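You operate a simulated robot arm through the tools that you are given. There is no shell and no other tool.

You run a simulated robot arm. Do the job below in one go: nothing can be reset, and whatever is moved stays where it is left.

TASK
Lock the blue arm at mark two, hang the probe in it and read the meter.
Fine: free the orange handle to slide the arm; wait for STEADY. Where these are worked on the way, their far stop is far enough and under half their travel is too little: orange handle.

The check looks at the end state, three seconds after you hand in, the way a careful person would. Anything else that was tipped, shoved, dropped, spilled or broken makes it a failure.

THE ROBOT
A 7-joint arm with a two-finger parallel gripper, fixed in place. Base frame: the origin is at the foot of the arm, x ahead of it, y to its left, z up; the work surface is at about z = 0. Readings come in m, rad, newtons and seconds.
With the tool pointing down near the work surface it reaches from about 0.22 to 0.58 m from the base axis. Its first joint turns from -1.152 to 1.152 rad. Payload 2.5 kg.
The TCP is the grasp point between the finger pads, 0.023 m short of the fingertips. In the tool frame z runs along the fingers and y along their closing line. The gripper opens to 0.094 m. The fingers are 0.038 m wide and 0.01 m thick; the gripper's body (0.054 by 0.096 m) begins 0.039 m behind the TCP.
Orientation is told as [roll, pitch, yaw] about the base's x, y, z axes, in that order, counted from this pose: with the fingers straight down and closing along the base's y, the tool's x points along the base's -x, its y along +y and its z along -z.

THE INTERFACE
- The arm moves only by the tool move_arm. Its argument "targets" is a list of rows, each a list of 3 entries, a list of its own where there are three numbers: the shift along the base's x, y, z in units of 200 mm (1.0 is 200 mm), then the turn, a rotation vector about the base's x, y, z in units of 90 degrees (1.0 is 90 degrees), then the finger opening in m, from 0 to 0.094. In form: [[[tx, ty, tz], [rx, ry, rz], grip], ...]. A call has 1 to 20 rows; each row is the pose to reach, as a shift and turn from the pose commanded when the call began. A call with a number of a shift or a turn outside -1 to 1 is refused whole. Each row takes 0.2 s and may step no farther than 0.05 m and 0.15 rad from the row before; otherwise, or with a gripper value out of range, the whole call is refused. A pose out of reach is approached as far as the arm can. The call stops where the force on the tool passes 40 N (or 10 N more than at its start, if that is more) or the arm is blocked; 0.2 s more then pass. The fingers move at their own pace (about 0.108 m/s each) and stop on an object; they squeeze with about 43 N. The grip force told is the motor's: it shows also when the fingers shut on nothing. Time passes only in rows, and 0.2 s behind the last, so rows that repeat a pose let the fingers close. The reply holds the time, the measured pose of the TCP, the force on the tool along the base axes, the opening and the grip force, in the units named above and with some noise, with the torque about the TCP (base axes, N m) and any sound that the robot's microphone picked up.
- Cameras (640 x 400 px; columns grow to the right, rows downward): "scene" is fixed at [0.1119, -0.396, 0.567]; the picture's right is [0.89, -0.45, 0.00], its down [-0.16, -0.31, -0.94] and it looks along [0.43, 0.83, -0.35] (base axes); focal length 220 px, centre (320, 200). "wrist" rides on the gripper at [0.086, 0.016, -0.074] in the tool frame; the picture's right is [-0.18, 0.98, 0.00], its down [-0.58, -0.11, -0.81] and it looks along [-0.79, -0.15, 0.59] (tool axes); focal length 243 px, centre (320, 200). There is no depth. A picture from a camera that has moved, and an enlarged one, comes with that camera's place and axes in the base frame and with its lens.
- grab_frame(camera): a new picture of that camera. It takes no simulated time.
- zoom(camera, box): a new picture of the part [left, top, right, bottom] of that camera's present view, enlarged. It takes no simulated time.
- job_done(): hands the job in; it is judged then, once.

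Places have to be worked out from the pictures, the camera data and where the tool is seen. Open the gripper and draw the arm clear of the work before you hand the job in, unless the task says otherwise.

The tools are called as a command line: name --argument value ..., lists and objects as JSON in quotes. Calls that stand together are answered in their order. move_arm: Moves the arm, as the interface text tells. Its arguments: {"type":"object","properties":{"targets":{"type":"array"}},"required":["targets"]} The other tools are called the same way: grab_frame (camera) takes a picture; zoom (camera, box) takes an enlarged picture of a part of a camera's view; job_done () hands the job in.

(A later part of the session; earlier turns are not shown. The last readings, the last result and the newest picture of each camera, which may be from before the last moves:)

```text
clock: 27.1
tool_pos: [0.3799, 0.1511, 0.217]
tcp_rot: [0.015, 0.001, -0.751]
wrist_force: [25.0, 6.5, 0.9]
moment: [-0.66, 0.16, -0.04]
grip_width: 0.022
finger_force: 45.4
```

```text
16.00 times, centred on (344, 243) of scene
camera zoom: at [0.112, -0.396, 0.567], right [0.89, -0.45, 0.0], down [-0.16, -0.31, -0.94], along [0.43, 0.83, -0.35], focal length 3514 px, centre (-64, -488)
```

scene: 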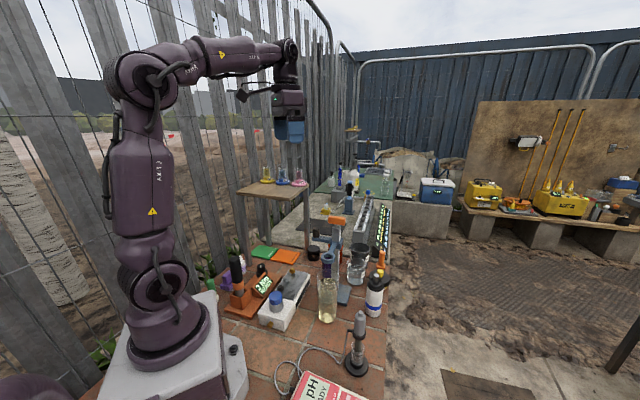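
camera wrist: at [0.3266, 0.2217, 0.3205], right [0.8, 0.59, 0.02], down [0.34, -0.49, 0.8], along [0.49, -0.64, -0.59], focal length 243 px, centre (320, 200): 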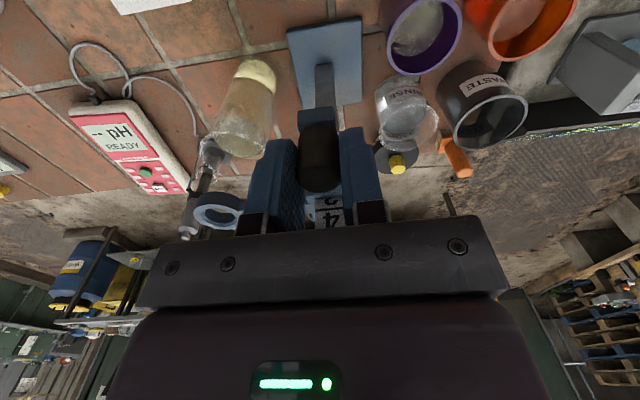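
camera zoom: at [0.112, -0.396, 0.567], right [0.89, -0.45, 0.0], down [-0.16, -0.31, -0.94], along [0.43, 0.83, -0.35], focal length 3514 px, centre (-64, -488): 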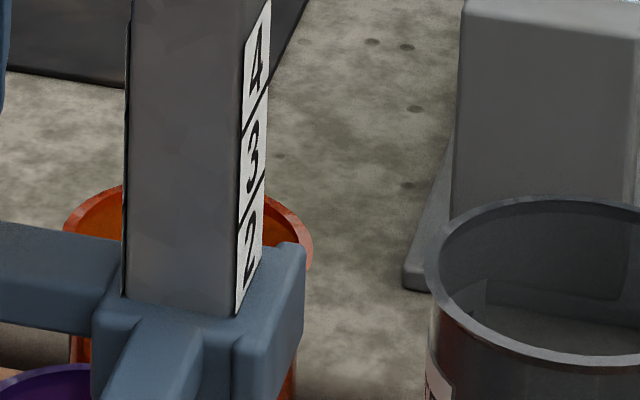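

The edge now sits on line 2 (half the line's thickness shows). I ease the sideways pull, open the fingers and rise straight up.

move_arm --targets '[[[0.007, 0.003, 0], [0, 0, 0], 0.015], [[0.007, 0.003, 0], [0, 0, 0], 0.015], [[0.007, 0.003, 0], [0, 0, 0], 0.05], [[0.007, 0.003, 0], [0, 0, 0], 0.056], [[0.007, 0.003, 0], [0, 0, 0], 0.056], [[0.007, 0.003, 0.1], [0, 0, 0], 0.056], [[0.007, 0.003, 0.3], [0, 0, 0], 0.056], [[0.007, 0.003, 0.5], [0, 0, 0], 0.056], [[0.007, 0.003, 0.68], [0, 0, 0], 0.056], [[0.007, 0.003, 0.68], [0, 0, 0], 0.056]]'

zoom --camera "wrist" --box '[305, 80, 349, 150]'

zoom --camera "scene" --box '[300, 200, 380, 290]'

```text
clock: 29.3
tool_pos: [0.3817, 0.1514, 0.3503]
tcp_rot: [0.009, 0.003, -0.753]
wrist_force: [-0.6, 0.5, 0.1]
moment: [0.0, -0.03, -0.01]
grip_width: 0.0559
finger_force: 0.1
```

```text
5.71 times, centred on (327, 115) of wrist
camera zoom: at [0.3293, 0.2232, 0.4246], right [0.81, 0.59, 0.01], down [0.35, -0.48, 0.8], along [0.48, -0.65, -0.59], focal length 1386 px, centre (280, 686)
```

zoom: 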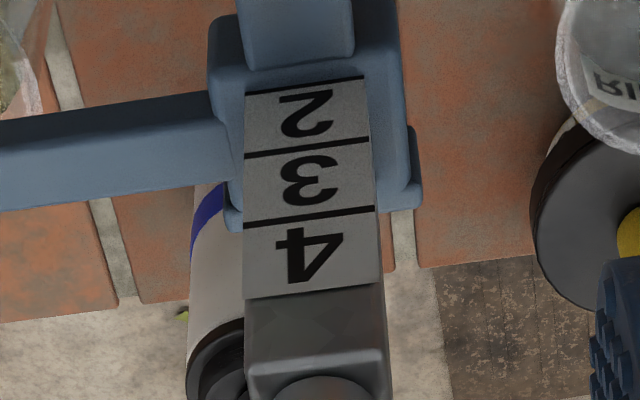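

```text
4.44 times, centred on (340, 245) of scene
camera zoom: at [0.1119, -0.396, 0.567], right [0.89, -0.45, 0.0], down [-0.16, -0.31, -0.94], along [0.43, 0.83, -0.35], focal length 976 px, centre (231, 0)
```

zoom: 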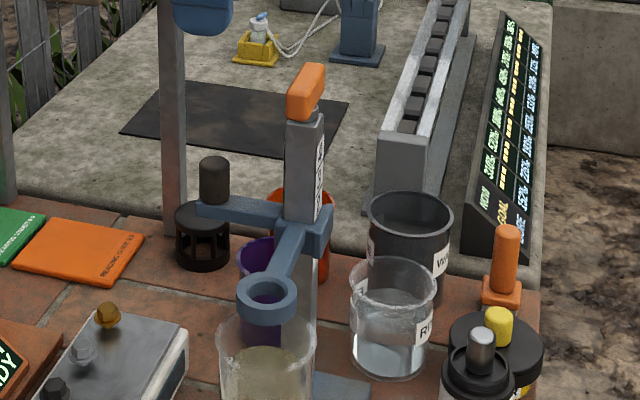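

Line 2 shows right along the collar's top edge and the arm has stayed there. Now I go back over the handle at yaw ≈ +47° to lock it again.

move_arm --targets '[[[0.0, 0.0, 0.05], [0, 0, 0.09], 0.056], [[0.02, -0.02, 0.05], [0, 0, 0.18], 0.056], [[0.04, -0.04, 0.05], [0, 0, 0.27], 0.056], [[0.06, -0.06, 0.05], [0, 0, 0.36], 0.056], [[0.08, -0.08, 0.05], [0, 0, 0.45], 0.056], [[0.1, -0.1, 0.05], [0, 0, 0.54], 0.056], [[0.12, -0.12, 0.05], [0, 0, 0.63], 0.056], [[0.14, -0.14, 0.05], [0, 0, 0.72], 0.056], [[0.17, -0.17, 0.03], [0, 0, 0.81], 0.056], [[0.2, -0.2, 0], [0, 0, 0.9], 0.056], [[0.2225, -0.222, 0], [0, 0, 0.99], 0.056], [[0.2225, -0.222, 0], [0, 0, 1.0], 0.05], [[0.2225, -0.222, 0], [0, 0, 1.0], 0.05]]'

grab_frame --camera "wrist"

```text
clock: 32.1
tool_pos: [0.4257, 0.1072, 0.3514]
tcp_rot: [0.009, 0.003, 0.821]
wrist_force: [0.0, -0.4, 0.7]
moment: [0.02, -0.03, 0.01]
grip_width: 0.0499
finger_force: 0.1
```

```text
taken
camera wrist: at [0.3551, 0.0557, 0.4258], right [-0.59, 0.8, 0.01], down [0.48, 0.35, 0.8], along [0.64, 0.48, -0.59], focal length 243 px, centre (320, 200)
```

wrist: 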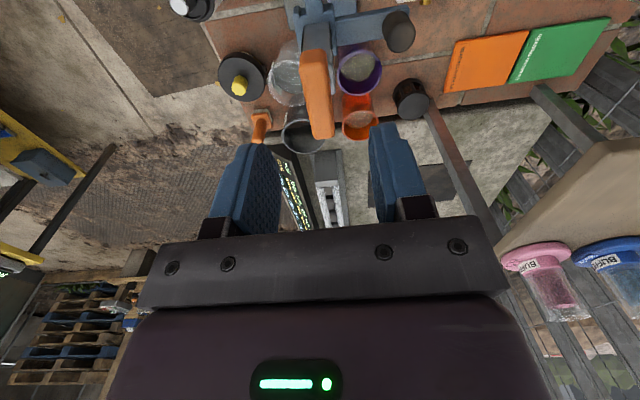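

The handle is under the tool as before; I descend and close on it.

move_arm --targets '[[[0, 0, -0.12], [0, 0, 0], 0.05], [[0, 0, -0.24], [0, 0, 0], 0.05], [[0, 0, -0.31], [0, 0, 0], 0.05], [[0, 0, -0.31], [0, 0, 0], 0.05], [[0, 0, -0.31], [0, 0, 0], 0.012], [[0, 0, -0.31], [0, 0, 0], 0.012], [[0, 0, -0.31], [0, 0, 0], 0.012]]'

```text
clock: 33.7
tool_pos: [0.4251, 0.1076, 0.2874]
tcp_rot: [0.008, 0.003, 0.821]
wrist_force: [-1.6, 1.4, -3.9]
moment: [0.0, -0.19, 0.0]
grip_width: 0.0176
finger_force: 44.9
```

Clean grip with almost no side force. Turning clockwise back toward the locked position.

move_arm --targets '[[[0, 0, 0], [0, 0, -0.03], 0.012], [[0, 0, 0], [0, 0, -0.06], 0.012], [[0, 0, 0], [0, 0, -0.09], 0.012], [[0, 0, 0], [0, 0, -0.12], 0.012], [[0, 0, 0], [0, 0, -0.15], 0.012], [[0, 0, 0], [0, 0, -0.18], 0.012], [[0, 0, 0], [0, 0, -0.21], 0.012], [[0, 0, 0], [0, 0, -0.24], 0.012]]'

```text
clock: 35.5
tool_pos: [0.4261, 0.106, 0.2888]
tcp_rot: [0.008, -0.002, 0.439]
wrist_force: [0.7, 5.0, 3.4]
moment: [0.17, -0.37, 0.02]
grip_width: 0.0178
finger_force: 45.2
```

It turns with little force; I continue clockwise.

move_arm --targets '[[[0, 0, 0], [0, 0, -0.03], 0.012], [[0, 0, 0], [0, 0, -0.06], 0.012], [[0, 0, 0], [0, 0, -0.09], 0.012], [[0, 0, 0], [0, 0, -0.12], 0.012], [[0, 0, 0], [0, 0, -0.15], 0.012], [[0, 0, 0], [0, 0, -0.18], 0.012], [[0, 0, 0], [0, 0, -0.21], 0.012], [[0, 0, 0], [0, 0, -0.24], 0.012], [[0, 0, 0], [0, 0, -0.27], 0.012], [[0, 0, 0], [0, 0, -0.3], 0.012]]'

```text
clock: 37.7
tool_pos: [0.4258, 0.1061, 0.2892]
tcp_rot: [0.009, 0.001, -0.029]
wrist_force: [5.7, 1.5, -6.2]
moment: [-0.13, -1.35, 0.0]
grip_width: 0.0176
finger_force: 45.2
```

Half-way (yaw ≈ 0) with forces still low; on toward −45°.

move_arm --targets '[[[0, 0, 0], [0, 0, -0.03], 0.012], [[0, 0, 0], [0, 0, -0.06], 0.012], [[0, 0, 0], [0, 0, -0.09], 0.012], [[0, 0, 0], [0, 0, -0.12], 0.012], [[0, 0, 0], [0, 0, -0.15], 0.012], [[0, 0, 0], [0, 0, -0.18], 0.012], [[0, 0, 0], [0, 0, -0.21], 0.012], [[0, 0, 0], [0, 0, -0.24], 0.012], [[0, 0, 0], [0, 0, -0.27], 0.012], [[0, 0, 0], [0, 0, -0.3], 0.012]]'

```text
clock: 39.9
tool_pos: [0.4254, 0.1043, 0.289]
tcp_rot: [0.008, 0.003, -0.503]
wrist_force: [21.8, -7.6, -17.8]
moment: [0.23, 0.41, -0.03]
grip_width: 0.0176
finger_force: 45.1
```

Yaw is −29° with some side strain; I continue to the locked stop, watching the moment about z.

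move_arm --targets '[[[0.004, 0, -0.004], [0, 0, -0.03], 0.012], [[0.004, 0, -0.004], [0, 0, -0.06], 0.012], [[0.004, 0, -0.004], [0, 0, -0.09], 0.012], [[0.004, 0, -0.004], [0, 0, -0.12], 0.012], [[0.004, 0, -0.004], [0, 0, -0.15], 0.012], [[0.004, 0, -0.004], [0, 0, -0.18], 0.012], [[0.004, 0, -0.004], [0, 0, -0.2], 0.012], [[0.004, 0, -0.004], [0, 0, -0.2], 0.012]]'

```text
clock: 41.7
tool_pos: [0.4255, 0.1054, 0.2888]
tcp_rot: [0.004, 0.001, -0.816]
wrist_force: [-18.1, -21.5, 4.2]
moment: [-0.68, 0.2, 0.24]
grip_width: 0.0175
finger_force: 45.3
```

The yaw is −47° and the z-moment starts to rise. I push slightly further to be sure it's on its stop.

move_arm --targets '[[[-0.004, -0.004, 0], [0, 0, -0.015], 0.012], [[-0.004, -0.004, 0], [0, 0, -0.03], 0.012], [[-0.004, -0.004, 0], [0, 0, -0.03], 0.012]]'

```text
clock: 42.5
tool_pos: [0.4264, 0.1057, 0.2879]
tcp_rot: [0.005, 0.0, -0.86]
wrist_force: [-15.4, -18.7, 16.5]
moment: [-0.84, 0.85, 1.45]
grip_width: 0.0177
finger_force: 45.6
```

The moment reached 1.45 N·m, so the handle is hard at its locked stop. I relax the twist, open, lift, and check the handle and the mark.

move_arm --targets '[[[-0.003, -0.003, 0.002], [0, 0, 0.03], 0.012], [[-0.003, -0.003, 0.002], [0, 0, 0.03], 0.05], [[-0.003, -0.003, 0.002], [0, 0, 0.03], 0.056], [[-0.003, -0.003, 0.002], [0, 0, 0.03], 0.056], [[-0.003, -0.003, 0.1], [0, 0, 0.03], 0.056], [[-0.003, -0.003, 0.25], [0, 0, 0.03], 0.056], [[-0.06, 0.06, 0.32], [0, 0, 0.03], 0.056], [[-0.15, 0.15, 0.32], [0, 0, 0.03], 0.056], [[-0.23, 0.22, 0.32], [0, 0, 0.03], 0.056], [[-0.23, 0.22, 0.32], [0, 0, 0.03], 0.056]]'

zoom --camera "wrist" --box '[290, 70, 370, 190]'

zoom --camera "scene" --box '[300, 200, 380, 290]'

grab_frame --camera "wrist"

```text
clock: 44.7
tool_pos: [0.3799, 0.1506, 0.3513]
tcp_rot: [0.008, 0.002, -0.814]
wrist_force: [0.2, 0.8, -0.3]
moment: [0.02, -0.01, -0.01]
grip_width: 0.056
finger_force: 0.0
```

```text
3.33 times, centred on (330, 130) of wrist
camera zoom: at [0.332, 0.2254, 0.4247], right [0.84, 0.54, 0.01], down [0.32, -0.5, 0.8], along [0.44, -0.67, -0.59], focal length 809 px, centre (287, 433)
```

zoom: 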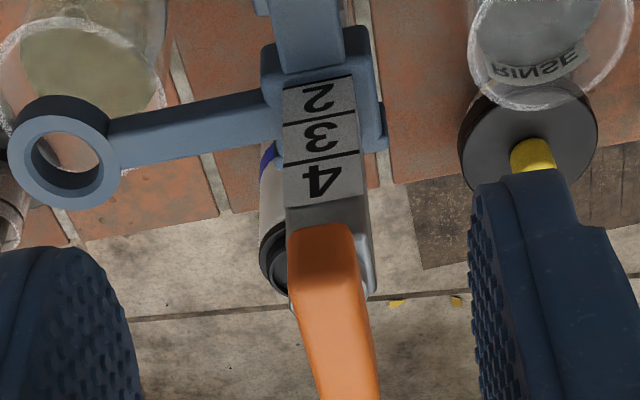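

```text
4.44 times, centred on (340, 245) of scene
camera zoom: at [0.1119, -0.396, 0.567], right [0.89, -0.45, 0.0], down [-0.16, -0.31, -0.94], along [0.43, 0.83, -0.35], focal length 976 px, centre (231, 0)
```

zoom: 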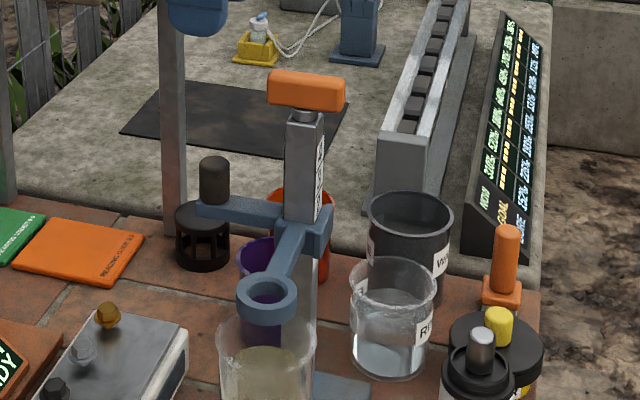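

```text
taken
camera wrist: at [0.332, 0.2254, 0.4247], right [0.84, 0.54, 0.01], down [0.32, -0.5, 0.8], along [0.44, -0.67, -0.59], focal length 243 px, centre (320, 200)
```

wrist: 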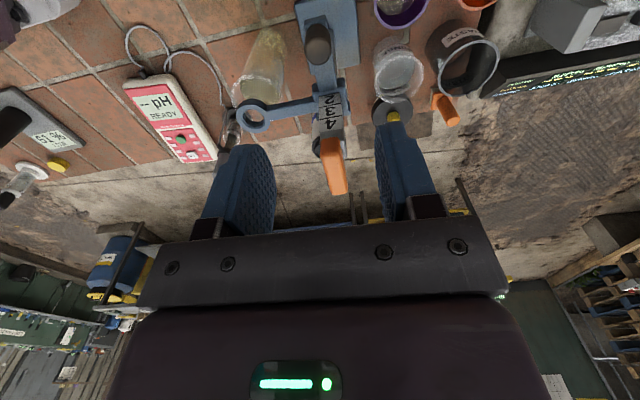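

The arm is locked with its top edge on line 2; the ring is now at about (0.361, 0.038) with its top near z≈0.186. Next I move to look at the probe in its stand from above with the wrist camera facing −y.

move_arm --targets '[[[-0.02, -0.1, 0.05], [0, 0, -0.07], 0.07], [[-0.05, -0.23, 0.05], [0, 0, -0.14], 0.07], [[-0.08, -0.36, 0.05], [0, 0, -0.21], 0.07], [[-0.1, -0.49, 0.05], [0, 0, -0.28], 0.07], [[-0.12, -0.62, 0.05], [0, 0, -0.35], 0.07], [[-0.15, -0.75, 0.05], [0, 0, -0.42], 0.07], [[-0.15, -0.75, 0.05], [0, 0, -0.48], 0.07], [[-0.15, -0.75, 0.05], [0, 0, -0.48], 0.07]]'

grab_frame --camera "wrist"

zoom --camera "scene" --box '[330, 300, 390, 385]'

```text
clock: 46.5
tool_pos: [0.3495, -0.0006, 0.3608]
tcp_rot: [0.01, 0.001, -1.573]
wrist_force: [-0.2, 0.1, 0.5]
moment: [-0.01, -0.03, -0.01]
grip_width: 0.0699
finger_force: 0.0
```

```text
taken
camera wrist: at [0.3645, 0.0868, 0.4346], right [0.98, -0.18, 0.01], down [-0.12, -0.58, 0.8], along [-0.14, -0.79, -0.59], focal length 243 px, centre (320, 200)
```

wrist: 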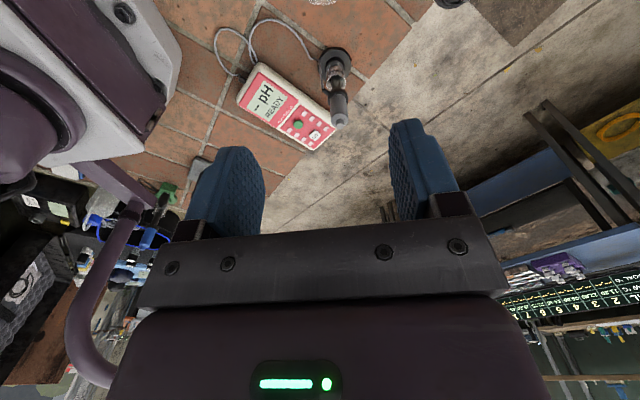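

```text
4.71 times, centred on (360, 342) of scene
camera zoom: at [0.1119, -0.396, 0.567], right [0.89, -0.45, 0.0], down [-0.16, -0.31, -0.94], along [0.43, 0.83, -0.35], focal length 1034 px, centre (132, -471)
```

zoom: 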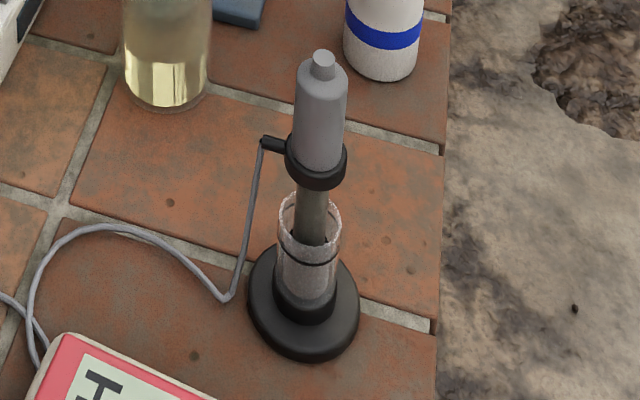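

zoom --camera "wrist" --box '[220, 20, 380, 160]'

zoom --camera "wrist" --box '[305, 35, 361, 135]'

```text
2.86 times, centred on (300, 90) of wrist
camera zoom: at [0.3645, 0.0868, 0.4346], right [0.98, -0.18, 0.01], down [-0.12, -0.58, 0.8], along [-0.14, -0.79, -0.59], focal length 693 px, centre (377, 514)
```

zoom: 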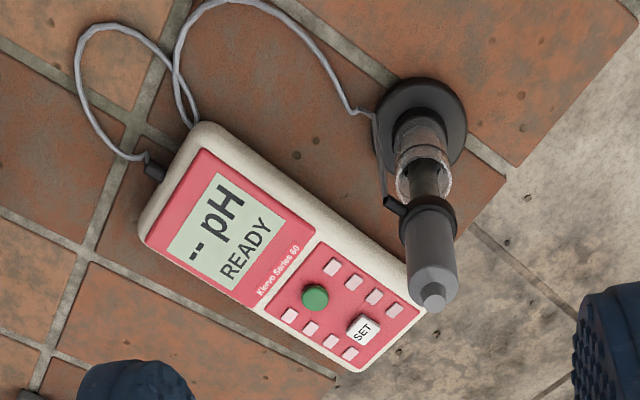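

```text
4.00 times, centred on (333, 85) of wrist
camera zoom: at [0.3645, 0.0868, 0.4346], right [0.98, -0.18, 0.01], down [-0.12, -0.58, 0.8], along [-0.14, -0.79, -0.59], focal length 970 px, centre (268, 660)
```

zoom: 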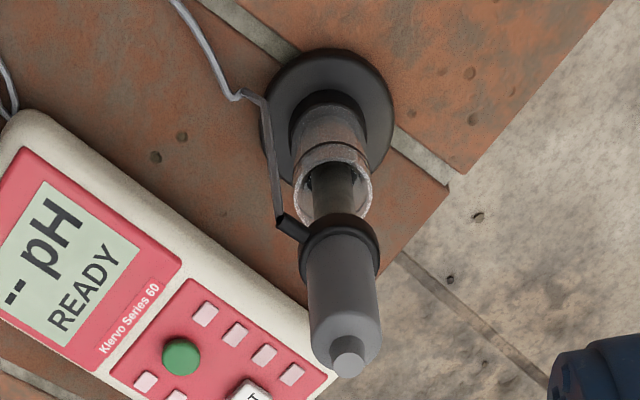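

Triangulating both views properly gives the probe axis at (0.356, −0.113): its top nub is at z≈0.169, the grey body spans z 0.111–0.159, and the black collar sits below. The ring is at (0.361, 0.0425), top z≈0.1845. I turn to yaw 0 and go above the probe.

move_arm --targets '[[[0.0, -0.05, 0], [0, 0, 0.09], 0.07], [[0.0, -0.1, 0], [0, 0, 0.18], 0.07], [[0.005, -0.15, 0], [0, 0, 0.27], 0.07], [[0.01, -0.2, 0], [0, 0, 0.36], 0.07], [[0.015, -0.25, 0], [0, 0, 0.45], 0.07], [[0.02, -0.3, 0], [0, 0, 0.54], 0.07], [[0.025, -0.35, 0], [0, 0, 0.63], 0.07], [[0.03, -0.4, 0], [0, 0, 0.72], 0.07], [[0.0325, -0.46, -0.05], [0, 0, 0.81], 0.07], [[0.0325, -0.52, -0.15], [0, 0, 0.9], 0.07], [[0.0325, -0.562, -0.25], [0, 0, 0.98], 0.07], [[0.0325, -0.562, -0.3], [0, 0, 1.0], 0.07], [[0.0325, -0.562, -0.3], [0, 0, 1.0], 0.07]]'

grab_frame --camera "wrist"

grab_frame --camera "scene"

```text
clock: 49.3
tool_pos: [0.3551, -0.1139, 0.3018]
tcp_rot: [0.01, 0.001, 0.004]
wrist_force: [-0.1, 0.2, 0.3]
moment: [-0.01, 0.03, 0.0]
grip_width: 0.0698
finger_force: 0.2
```

```text
taken
camera wrist: at [0.2683, -0.0967, 0.3772], right [0.18, 0.98, 0.01], down [0.58, -0.11, 0.8], along [0.79, -0.14, -0.59], focal length 243 px, centre (320, 200)
```

wrist: 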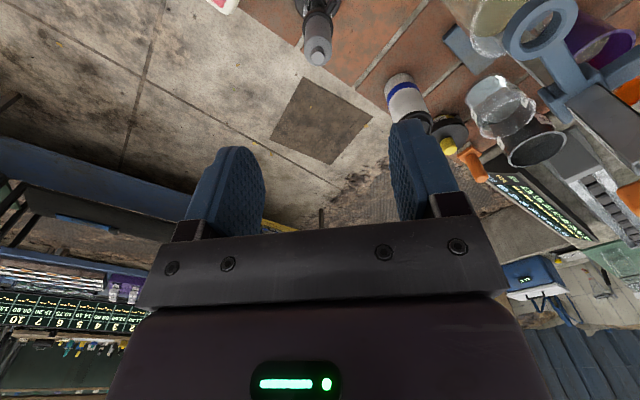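

```text
taken
```

scene: 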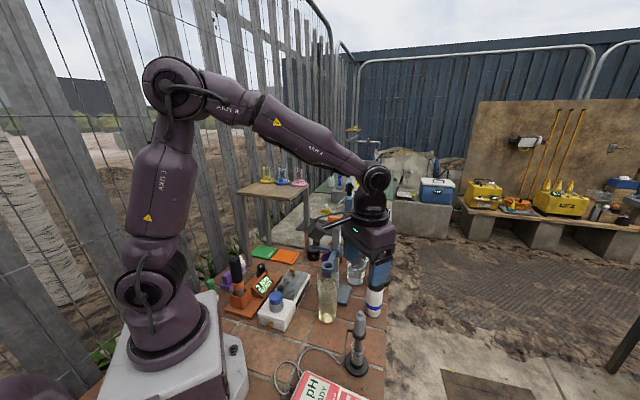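

The nub appears exactly where the tool axis projects, so the tool is centred on the probe. I descend to z≈0.143 with the fingers open and then close.

move_arm --targets '[[[0.002, 0.003, -0.2], [0, 0, 0], 0.07], [[0.002, 0.003, -0.4], [0, 0, 0], 0.06], [[0.002, 0.003, -0.6], [0, 0, 0], 0.06], [[0.002, 0.003, -0.72], [0, 0, 0], 0.06], [[0.002, 0.003, -0.79], [0, 0, 0], 0.06], [[0.002, 0.003, -0.79], [0, 0, 0], 0.06]]'

zoom --camera "scene" --box '[310, 270, 420, 390]'

grab_frame --camera "wrist"

```text
clock: 50.7
tool_pos: [0.3553, -0.1118, 0.1461]
tcp_rot: [0.008, 0.001, 0.004]
wrist_force: [0.1, 0.6, 0.7]
moment: [0.0, 0.01, 0.0]
grip_width: 0.0601
finger_force: 0.0
```

```text
3.33 times, centred on (365, 330) of scene
camera zoom: at [0.1119, -0.396, 0.567], right [0.89, -0.45, 0.0], down [-0.16, -0.31, -0.94], along [0.43, 0.83, -0.35], focal length 732 px, centre (170, -233)
```

zoom: 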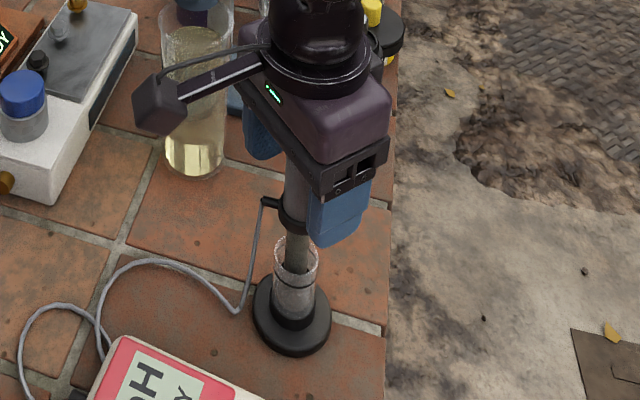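

```text
taken
camera wrist: at [0.2689, -0.0958, 0.2201], right [0.18, 0.98, 0.01], down [0.58, -0.11, 0.8], along [0.79, -0.14, -0.59], focal length 243 px, centre (320, 200)
```

wrist: 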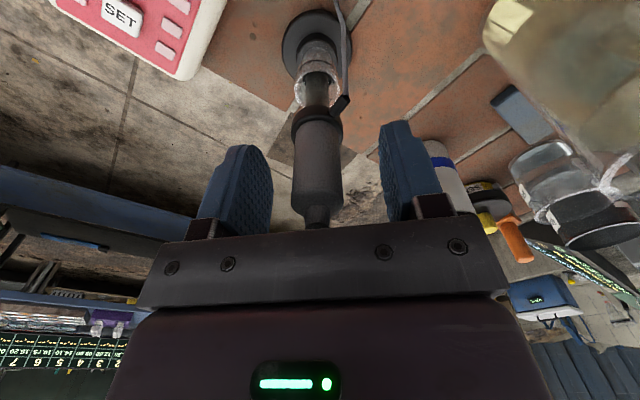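

The probe body is between the pads with the cable stub below them. Closing, then a small 10 mm test lift.

move_arm --targets '[[[0, 0, -0.008], [0, 0, 0], 0.04], [[0, 0, -0.008], [0, 0, 0], 0.018], [[0, 0, -0.008], [0, 0, 0], 0.018], [[0, 0, -0.008], [0, 0, 0], 0.018], [[0, 0, 0.02], [0, 0, 0], 0.018], [[0, 0, 0.05], [0, 0, 0], 0.018], [[0, 0, 0.05], [0, 0, 0], 0.018]]'

zoom --camera "scene" --box '[310, 270, 420, 390]'

```text
clock: 52.3
tool_pos: [0.3549, -0.1126, 0.1558]
tcp_rot: [0.008, 0.002, 0.003]
wrist_force: [-0.1, -0.5, -0.6]
moment: [0.01, 0.0, 0.0]
grip_width: 0.0225
finger_force: 43.0
```

```text
3.33 times, centred on (365, 330) of scene
camera zoom: at [0.1119, -0.396, 0.567], right [0.89, -0.45, 0.0], down [-0.16, -0.31, -0.94], along [0.43, 0.83, -0.35], focal length 732 px, centre (170, -233)
```

zoom: 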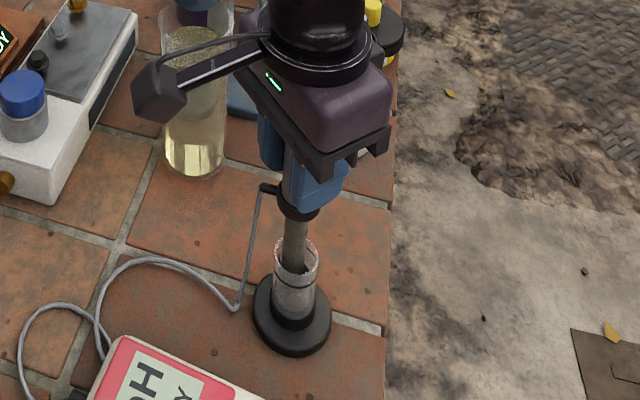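

Gripped at 22.5 mm and lifting cleanly. I raise it straight up out of the vial.

move_arm --targets '[[[0, 0, 0.1], [0, 0, 0], 0.018], [[0, 0, 0.2], [0, 0, 0], 0.018], [[0, 0, 0.3], [0, 0, 0], 0.018], [[0, 0, 0.4], [0, 0, 0], 0.018], [[0, 0, 0.5], [0, 0, 0], 0.018], [[0, 0, 0.6], [0, 0, 0], 0.018], [[0, 0, 0.6], [0, 0, 0], 0.018]]'

zoom --camera "scene" --box '[260, 200, 420, 400]'

grab_frame --camera "wrist"

```text
clock: 53.9
tool_pos: [0.3566, -0.1111, 0.2744]
tcp_rot: [0.009, 0.001, 0.001]
wrist_force: [-1.2, 0.0, 0.2]
moment: [-0.04, -0.01, 0.01]
grip_width: 0.0225
finger_force: 43.1
```

```text
2.00 times, centred on (340, 300) of scene
camera zoom: at [0.1119, -0.396, 0.567], right [0.89, -0.45, 0.0], down [-0.16, -0.31, -0.94], along [0.43, 0.83, -0.35], focal length 439 px, centre (280, 0)
```

zoom: 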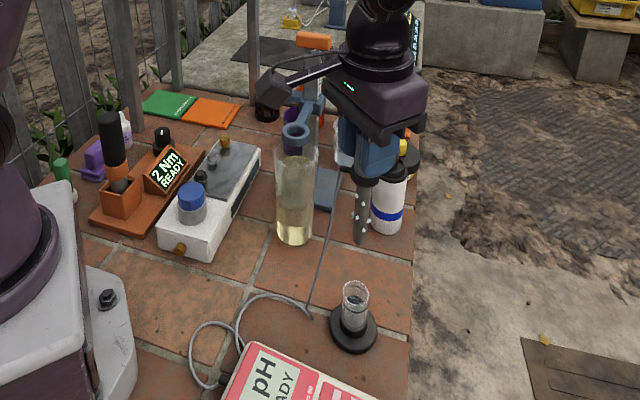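

```text
taken
camera wrist: at [0.2698, -0.0951, 0.3487], right [0.18, 0.98, 0.01], down [0.58, -0.11, 0.8], along [0.79, -0.14, -0.59], focal length 243 px, centre (320, 200)
```

wrist: 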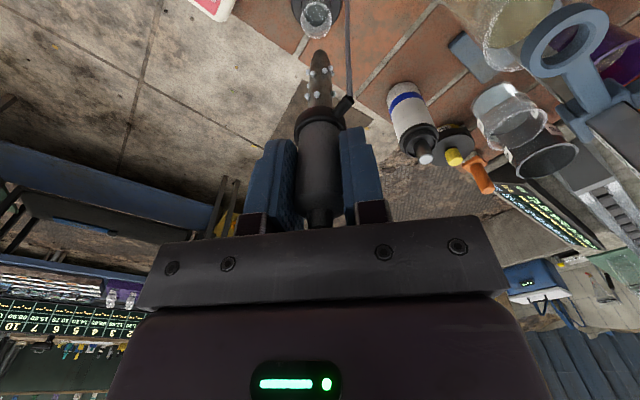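

The probe hangs clear of the vial with its tip at about z≈0.14, roughly 0.09 m below the collar. I raise it to get the tip above 0.21 and carry it over to the ring.

move_arm --targets '[[[0, 0, 0.12], [0, 0, 0], 0.018], [[0, 0, 0.24], [0, 0, 0], 0.018], [[0, 0, 0.36], [0, 0, 0], 0.018], [[0, 0, 0.42], [0, 0, 0], 0.018], [[0.003, 0.1, 0.42], [0, 0, 0], 0.018], [[0.006, 0.2, 0.42], [0, 0, 0], 0.018], [[0.009, 0.3, 0.42], [0, 0, 0], 0.018], [[0.012, 0.4, 0.42], [0, 0, 0], 0.018], [[0.015, 0.5, 0.42], [0, 0, 0], 0.018], [[0.018, 0.6, 0.42], [0, 0, 0], 0.018], [[0.02, 0.7, 0.42], [0, 0, 0], 0.018], [[0.021, 0.768, 0.42], [0, 0, 0], 0.018], [[0.021, 0.768, 0.42], [0, 0, 0], 0.018]]'

zoom --camera "scene" --box '[280, 150, 400, 270]'

grab_frame --camera "wrist"

```text
clock: 56.7
tool_pos: [0.361, 0.0407, 0.3571]
tcp_rot: [0.009, 0.002, 0.003]
wrist_force: [-0.5, -0.6, -0.8]
moment: [-0.01, -0.01, -0.01]
grip_width: 0.0228
finger_force: 43.2
```

```text
3.33 times, centred on (340, 210) of scene
camera zoom: at [0.1119, -0.396, 0.567], right [0.89, -0.45, 0.0], down [-0.16, -0.31, -0.94], along [0.43, 0.83, -0.35], focal length 732 px, centre (253, 167)
```

zoom: 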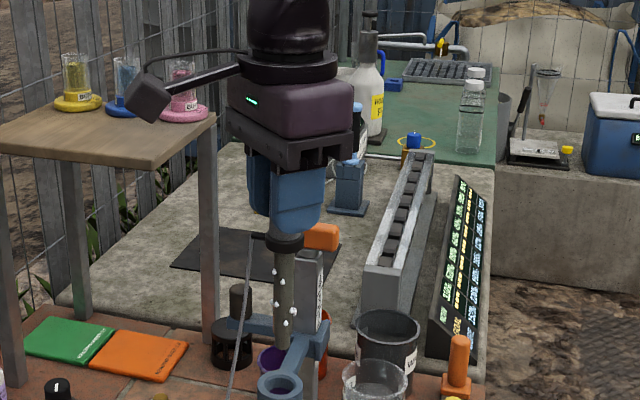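

```text
taken
camera wrist: at [0.2746, 0.0573, 0.4311], right [0.18, 0.98, 0.01], down [0.58, -0.11, 0.8], along [0.79, -0.14, -0.59], focal length 243 px, centre (320, 200)
```

wrist: 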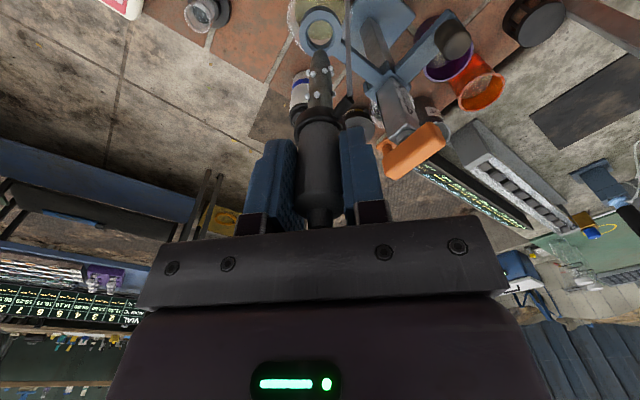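

The probe hangs over the ring. I zoom in on tip and ring from both cameras to fine-align.

zoom --camera "wrist" --box '[280, 0, 380, 130]'

zoom --camera "scene" --box '[300, 215, 370, 295]'

```text
3.08 times, centred on (330, 65) of wrist
camera zoom: at [0.2746, 0.0573, 0.4311], right [0.18, 0.98, 0.01], down [0.58, -0.11, 0.8], along [0.79, -0.14, -0.59], focal length 746 px, centre (289, 615)
```

zoom: 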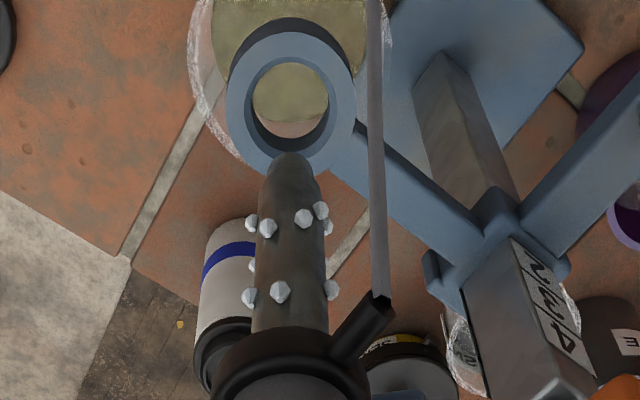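

```text
5.00 times, centred on (335, 255) of scene
camera zoom: at [0.1119, -0.396, 0.567], right [0.89, -0.45, 0.0], down [-0.16, -0.31, -0.94], along [0.43, 0.83, -0.35], focal length 1098 px, centre (245, -75)
```

zoom: 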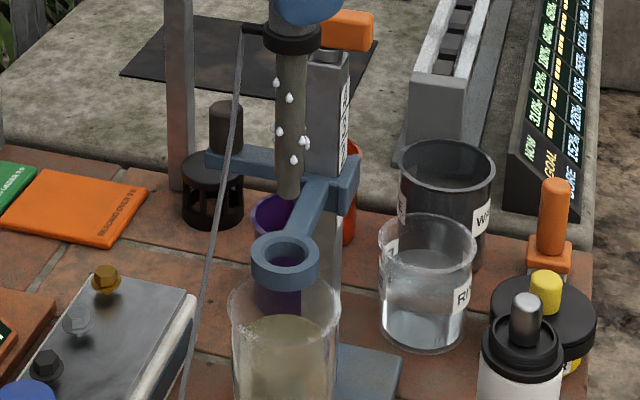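

The tip is at about (0.362, 0.043, 0.222) and the ring at (0.360, 0.0435), so I shift about 2 mm in −x and lower 30 mm to bring the tip just above the ring, then check again.

move_arm --targets '[[[-0.009, 0.004, 0], [0, 0, 0], 0.018], [[-0.009, 0.004, -0.07], [0, 0, 0], 0.018], [[-0.009, 0.004, -0.14], [0, 0, 0], 0.018], [[-0.009, 0.004, -0.14], [0, 0, 0], 0.018]]'

zoom --camera "wrist" --box '[280, 0, 380, 130]'

zoom --camera "scene" --box '[310, 225, 360, 275]'

```text
clock: 57.7
tool_pos: [0.3585, 0.0424, 0.3295]
tcp_rot: [0.008, 0.002, 0.001]
wrist_force: [0.2, 0.2, -0.6]
moment: [-0.02, 0.02, 0.04]
grip_width: 0.0226
finger_force: 42.9
```

```text
3.08 times, centred on (330, 65) of wrist
camera zoom: at [0.2722, 0.0591, 0.4032], right [0.18, 0.98, 0.01], down [0.58, -0.11, 0.8], along [0.79, -0.14, -0.59], focal length 746 px, centre (289, 615)
```

zoom: 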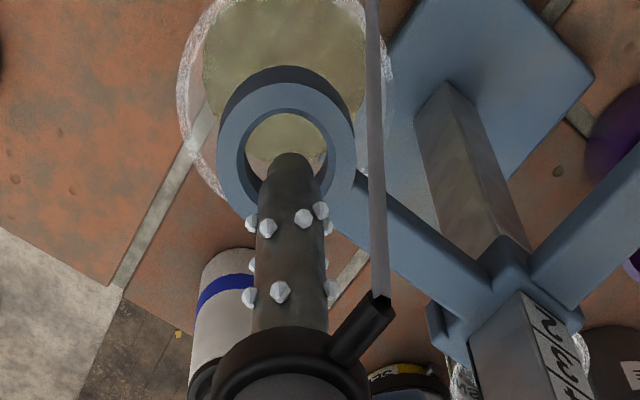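

```text
8.00 times, centred on (335, 250) of scene
camera zoom: at [0.1119, -0.396, 0.567], right [0.89, -0.45, 0.0], down [-0.16, -0.31, -0.94], along [0.43, 0.83, -0.35], focal length 1757 px, centre (200, -200)
```

zoom: 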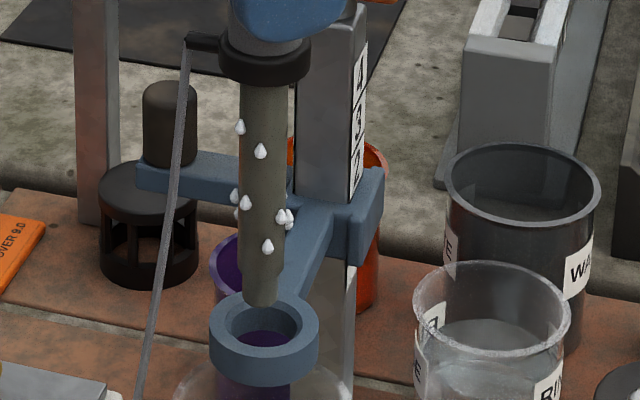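

Tip is nearly centred over the hole; both views suggest a 1 mm correction (+x, −y). I apply it and lower 25 mm so the tip enters the ring.

move_arm --targets '[[[0.005, -0.004, 0], [0, 0, 0], 0.018], [[0.005, -0.004, -0.04], [0, 0, 0], 0.018], [[0.005, -0.004, -0.08], [0, 0, 0], 0.018], [[0.005, -0.004, -0.125], [0, 0, 0], 0.018], [[0.005, -0.004, -0.125], [0, 0, 0], 0.018]]'

zoom --camera "wrist" --box '[280, 0, 380, 130]'

zoom --camera "scene" --box '[310, 225, 360, 275]'

```text
clock: 58.9
tool_pos: [0.3595, 0.0412, 0.3042]
tcp_rot: [0.009, 0.001, 0.003]
wrist_force: [-0.8, -0.4, -0.8]
moment: [0.0, -0.03, 0.0]
grip_width: 0.0227
finger_force: 43.3
```

```text
3.08 times, centred on (330, 65) of wrist
camera zoom: at [0.2727, 0.0583, 0.3789], right [0.18, 0.98, 0.01], down [0.58, -0.11, 0.8], along [0.79, -0.14, -0.59], focal length 746 px, centre (289, 615)
```

zoom: 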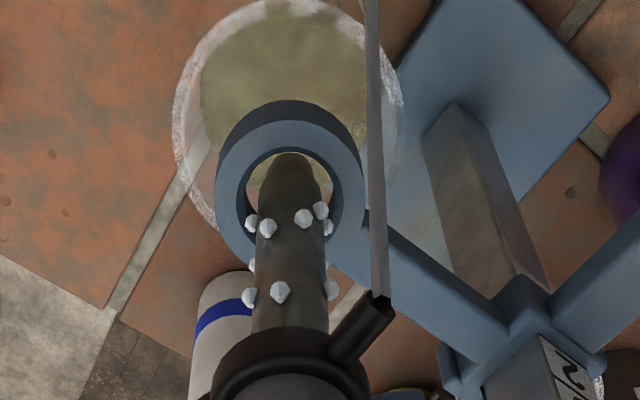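

```text
8.00 times, centred on (335, 250) of scene
camera zoom: at [0.1119, -0.396, 0.567], right [0.89, -0.45, 0.0], down [-0.16, -0.31, -0.94], along [0.43, 0.83, -0.35], focal length 1757 px, centre (200, -200)
```

zoom: 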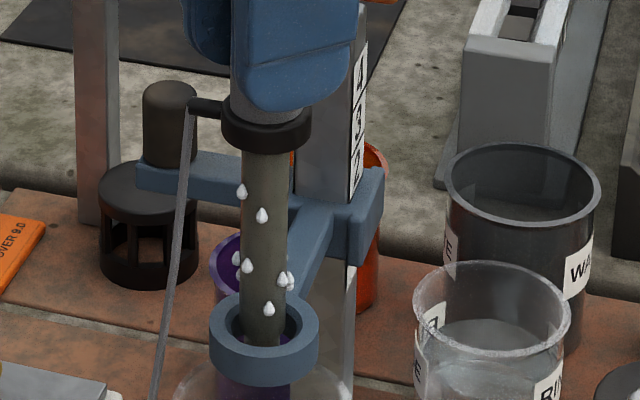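

The shaft is centred in the hole in both views and there's no contact force. I lower another 60 mm in 10 mm steps.

move_arm --targets '[[[0, 0, -0.05], [0, 0, 0], 0.018], [[0, 0, -0.1], [0, 0, 0], 0.018], [[0, 0, -0.15], [0, 0, 0], 0.018], [[0, 0, -0.2], [0, 0, 0], 0.018], [[0, 0, -0.25], [0, 0, 0], 0.018], [[0, 0, -0.3], [0, 0, 0], 0.018], [[0, 0, -0.3], [0, 0, 0], 0.018]]'

zoom --camera "scene" --box '[310, 225, 360, 285]'

grab_frame --camera "wrist"

```text
clock: 60.5
tool_pos: [0.359, 0.0415, 0.2451]
tcp_rot: [0.009, 0.002, 0.001]
wrist_force: [0.2, 0.2, -0.4]
moment: [0.0, 0.0, 0.01]
grip_width: 0.0226
finger_force: 42.7
```

```text
6.67 times, centred on (335, 255) of scene
camera zoom: at [0.1119, -0.396, 0.567], right [0.89, -0.45, 0.0], down [-0.16, -0.31, -0.94], along [0.43, 0.83, -0.35], focal length 1464 px, centre (220, -167)
```

zoom: 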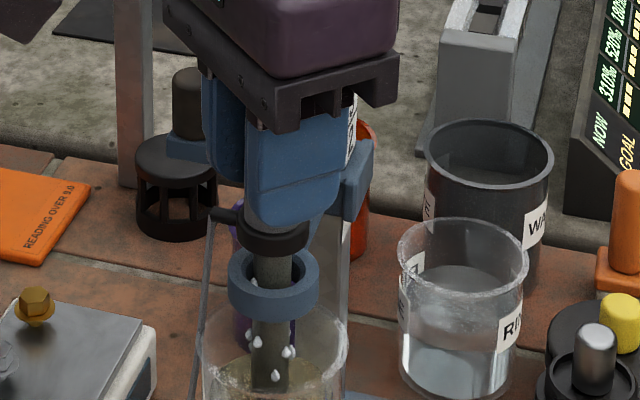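

```text
taken
camera wrist: at [0.2724, 0.0581, 0.3198], right [0.18, 0.98, 0.01], down [0.58, -0.11, 0.8], along [0.79, -0.14, -0.59], focal length 243 px, centre (320, 200)
```

wrist: 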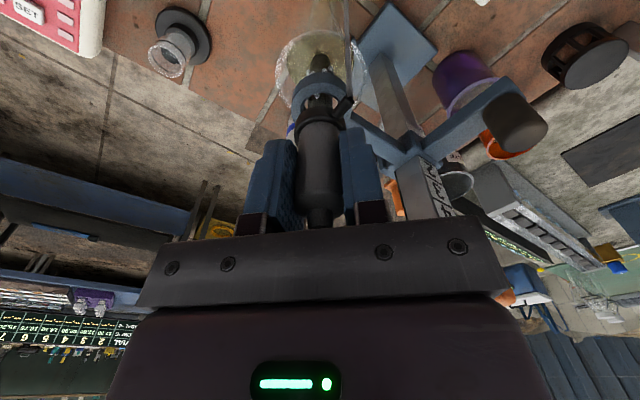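

About 12–13 mm remain between collar and ring. I lower 10 mm gently and then finish in 1 mm steps.

move_arm --targets '[[[0, 0, -0.02], [0, 0, 0], 0.018], [[0, 0, -0.04], [0, 0, 0], 0.018], [[0, 0, -0.05], [0, 0, 0], 0.018], [[0, 0, -0.055], [0, 0, 0], 0.018], [[0, 0, -0.055], [0, 0, 0], 0.018]]'

zoom --camera "scene" --box '[320, 240, 350, 275]'

```text
clock: 61.7
tool_pos: [0.3581, 0.0417, 0.2351]
tcp_rot: [0.007, 0.001, 0.002]
wrist_force: [-0.6, -0.7, -1.0]
moment: [-0.02, 0.01, 0.05]
grip_width: 0.0227
finger_force: 42.9
```

```text
11.43 times, centred on (335, 258) of scene
camera zoom: at [0.1119, -0.396, 0.567], right [0.89, -0.45, 0.0], down [-0.16, -0.31, -0.94], along [0.43, 0.83, -0.35], focal length 2510 px, centre (149, -457)
```

zoom: 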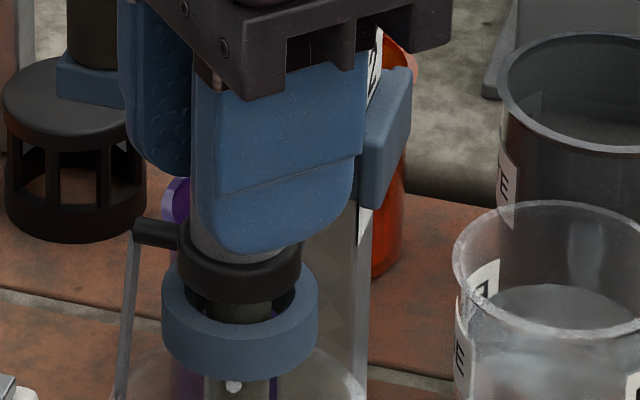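

Still a small gap of a few millimetres; I lower 4 mm more in 1 mm steps watching the vertical force.

move_arm --targets '[[[0, 0, -0.005], [0, 0, 0], 0.018], [[0, 0, -0.01], [0, 0, 0], 0.018], [[0, 0, -0.015], [0, 0, 0], 0.018], [[0, 0, -0.02], [0, 0, 0], 0.018], [[0, 0, -0.02], [0, 0, 0], 0.018]]'

zoom --camera "scene" --box '[320, 240, 350, 275]'

```text
clock: 62.9
tool_pos: [0.3577, 0.0407, 0.2309]
tcp_rot: [0.01, 0.003, 0.002]
wrist_force: [0.2, -1.0, -0.3]
moment: [0.0, -0.01, 0.01]
grip_width: 0.0228
finger_force: 43.4
```

```text
11.43 times, centred on (335, 258) of scene
camera zoom: at [0.1119, -0.396, 0.567], right [0.89, -0.45, 0.0], down [-0.16, -0.31, -0.94], along [0.43, 0.83, -0.35], focal length 2510 px, centre (149, -457)
```

zoom: 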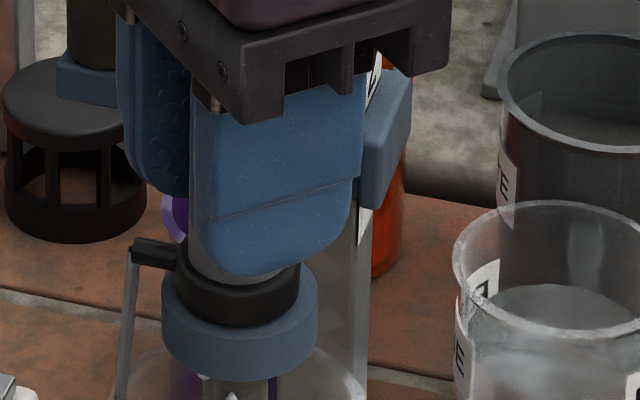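

The collar is almost seated and there's still no contact force. Another 3 mm in 1 mm steps.

move_arm --targets '[[[0, 0, -0.005], [0, 0, 0], 0.018], [[0, 0, -0.01], [0, 0, 0], 0.018], [[0, 0, -0.015], [0, 0, 0], 0.018], [[0, 0, -0.015], [0, 0, 0], 0.018]]'

zoom --camera "scene" --box '[320, 240, 350, 275]'

```text
clock: 63.9
tool_pos: [0.359, 0.0416, 0.2283]
tcp_rot: [0.009, 0.002, 0.001]
wrist_force: [-2.7, -2.5, 9.0]
moment: [-0.24, 0.09, -0.05]
grip_width: 0.0226
finger_force: 42.5
```

```text
11.43 times, centred on (335, 258) of scene
camera zoom: at [0.1119, -0.396, 0.567], right [0.89, -0.45, 0.0], down [-0.16, -0.31, -0.94], along [0.43, 0.83, -0.35], focal length 2510 px, centre (149, -457)
```

zoom: 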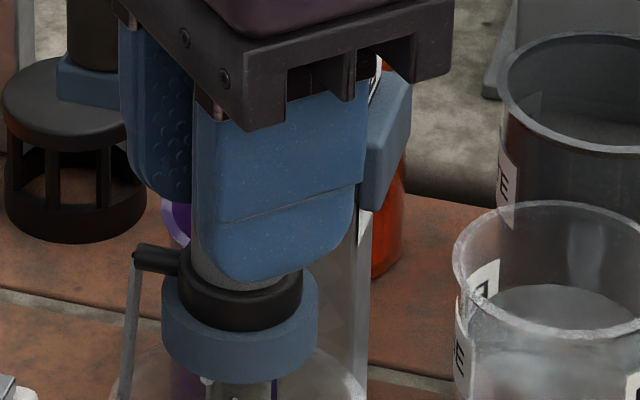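

Contact at 9 N: the collar is seated on the ring. I ease off half a millimetre, open the fingers and lift straight up.

move_arm --targets '[[[0, 0, 0.003], [0, 0, 0], 0.018], [[0, 0, 0.003], [0, 0, 0], 0.03], [[0, 0, 0.003], [0, 0, 0], 0.05], [[0, 0, 0.003], [0, 0, 0], 0.06], [[0, 0, 0.003], [0, 0, 0], 0.06], [[0, 0, 0.1], [0, 0, 0], 0.06], [[0, 0, 0.25], [0, 0, 0], 0.06], [[0, 0, 0.4], [0, 0, 0], 0.06], [[0, 0, 0.6], [0, 0, 0], 0.06], [[0, 0, 0.6], [0, 0, 0], 0.06]]'

zoom --camera "scene" --box '[300, 200, 380, 330]'

grab_frame --camera "scene"

grab_frame --camera "wrist"

```text
clock: 66.1
tool_pos: [0.3635, 0.0402, 0.3501]
tcp_rot: [0.008, 0.001, 0.002]
wrist_force: [0.0, 0.4, -0.4]
moment: [0.02, -0.05, 0.0]
grip_width: 0.0601
finger_force: 0.1
```

```text
3.08 times, centred on (340, 265) of scene
camera zoom: at [0.1119, -0.396, 0.567], right [0.89, -0.45, 0.0], down [-0.16, -0.31, -0.94], along [0.43, 0.83, -0.35], focal length 676 px, centre (258, 0)
```

zoom: 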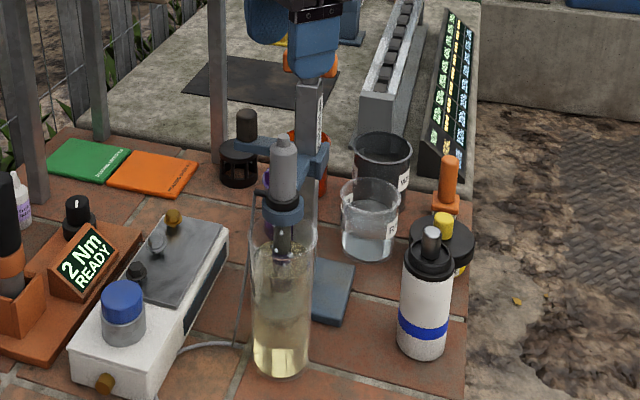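

```text
taken
```

scene: 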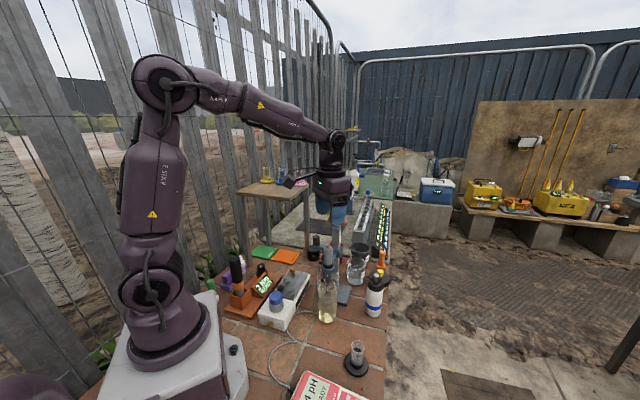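

```text
taken
camera wrist: at [0.2766, 0.0577, 0.4246], right [0.18, 0.98, 0.01], down [0.58, -0.11, 0.8], along [0.79, -0.14, -0.59], focal length 243 px, centre (320, 200)
```

wrist: 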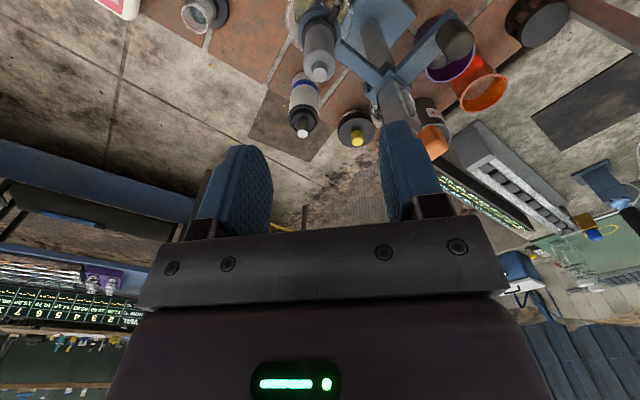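

The probe now hangs in the ring and dips into the sample. I check the meter's display.

zoom --camera "scene" --box '[260, 320, 400, 400]'

zoom --camera "scene" --box '[315, 210, 360, 275]'

```text
4.57 times, centred on (330, 360) of scene
camera zoom: at [0.1119, -0.396, 0.567], right [0.89, -0.45, 0.0], down [-0.16, -0.31, -0.94], along [0.43, 0.83, -0.35], focal length 1004 px, centre (274, -531)
```

zoom: 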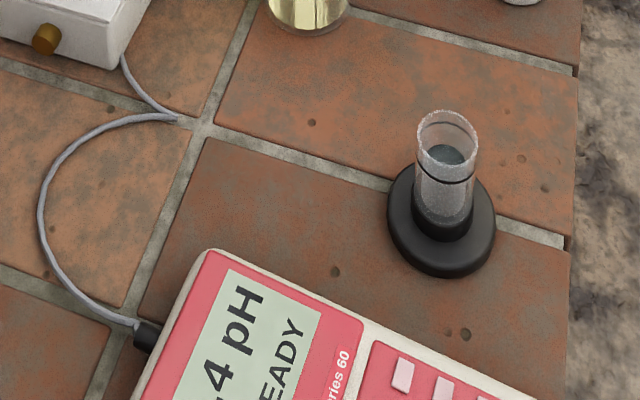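

```text
6.15 times, centred on (338, 242) of scene
camera zoom: at [0.1119, -0.396, 0.567], right [0.89, -0.45, 0.0], down [-0.16, -0.31, -0.94], along [0.43, 0.83, -0.35], focal length 1352 px, centre (212, -62)
```

zoom: 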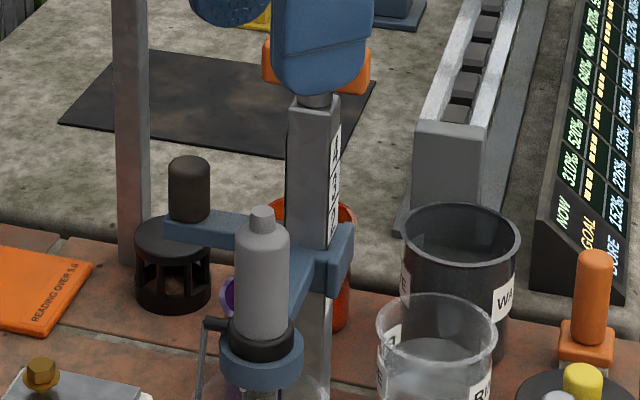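

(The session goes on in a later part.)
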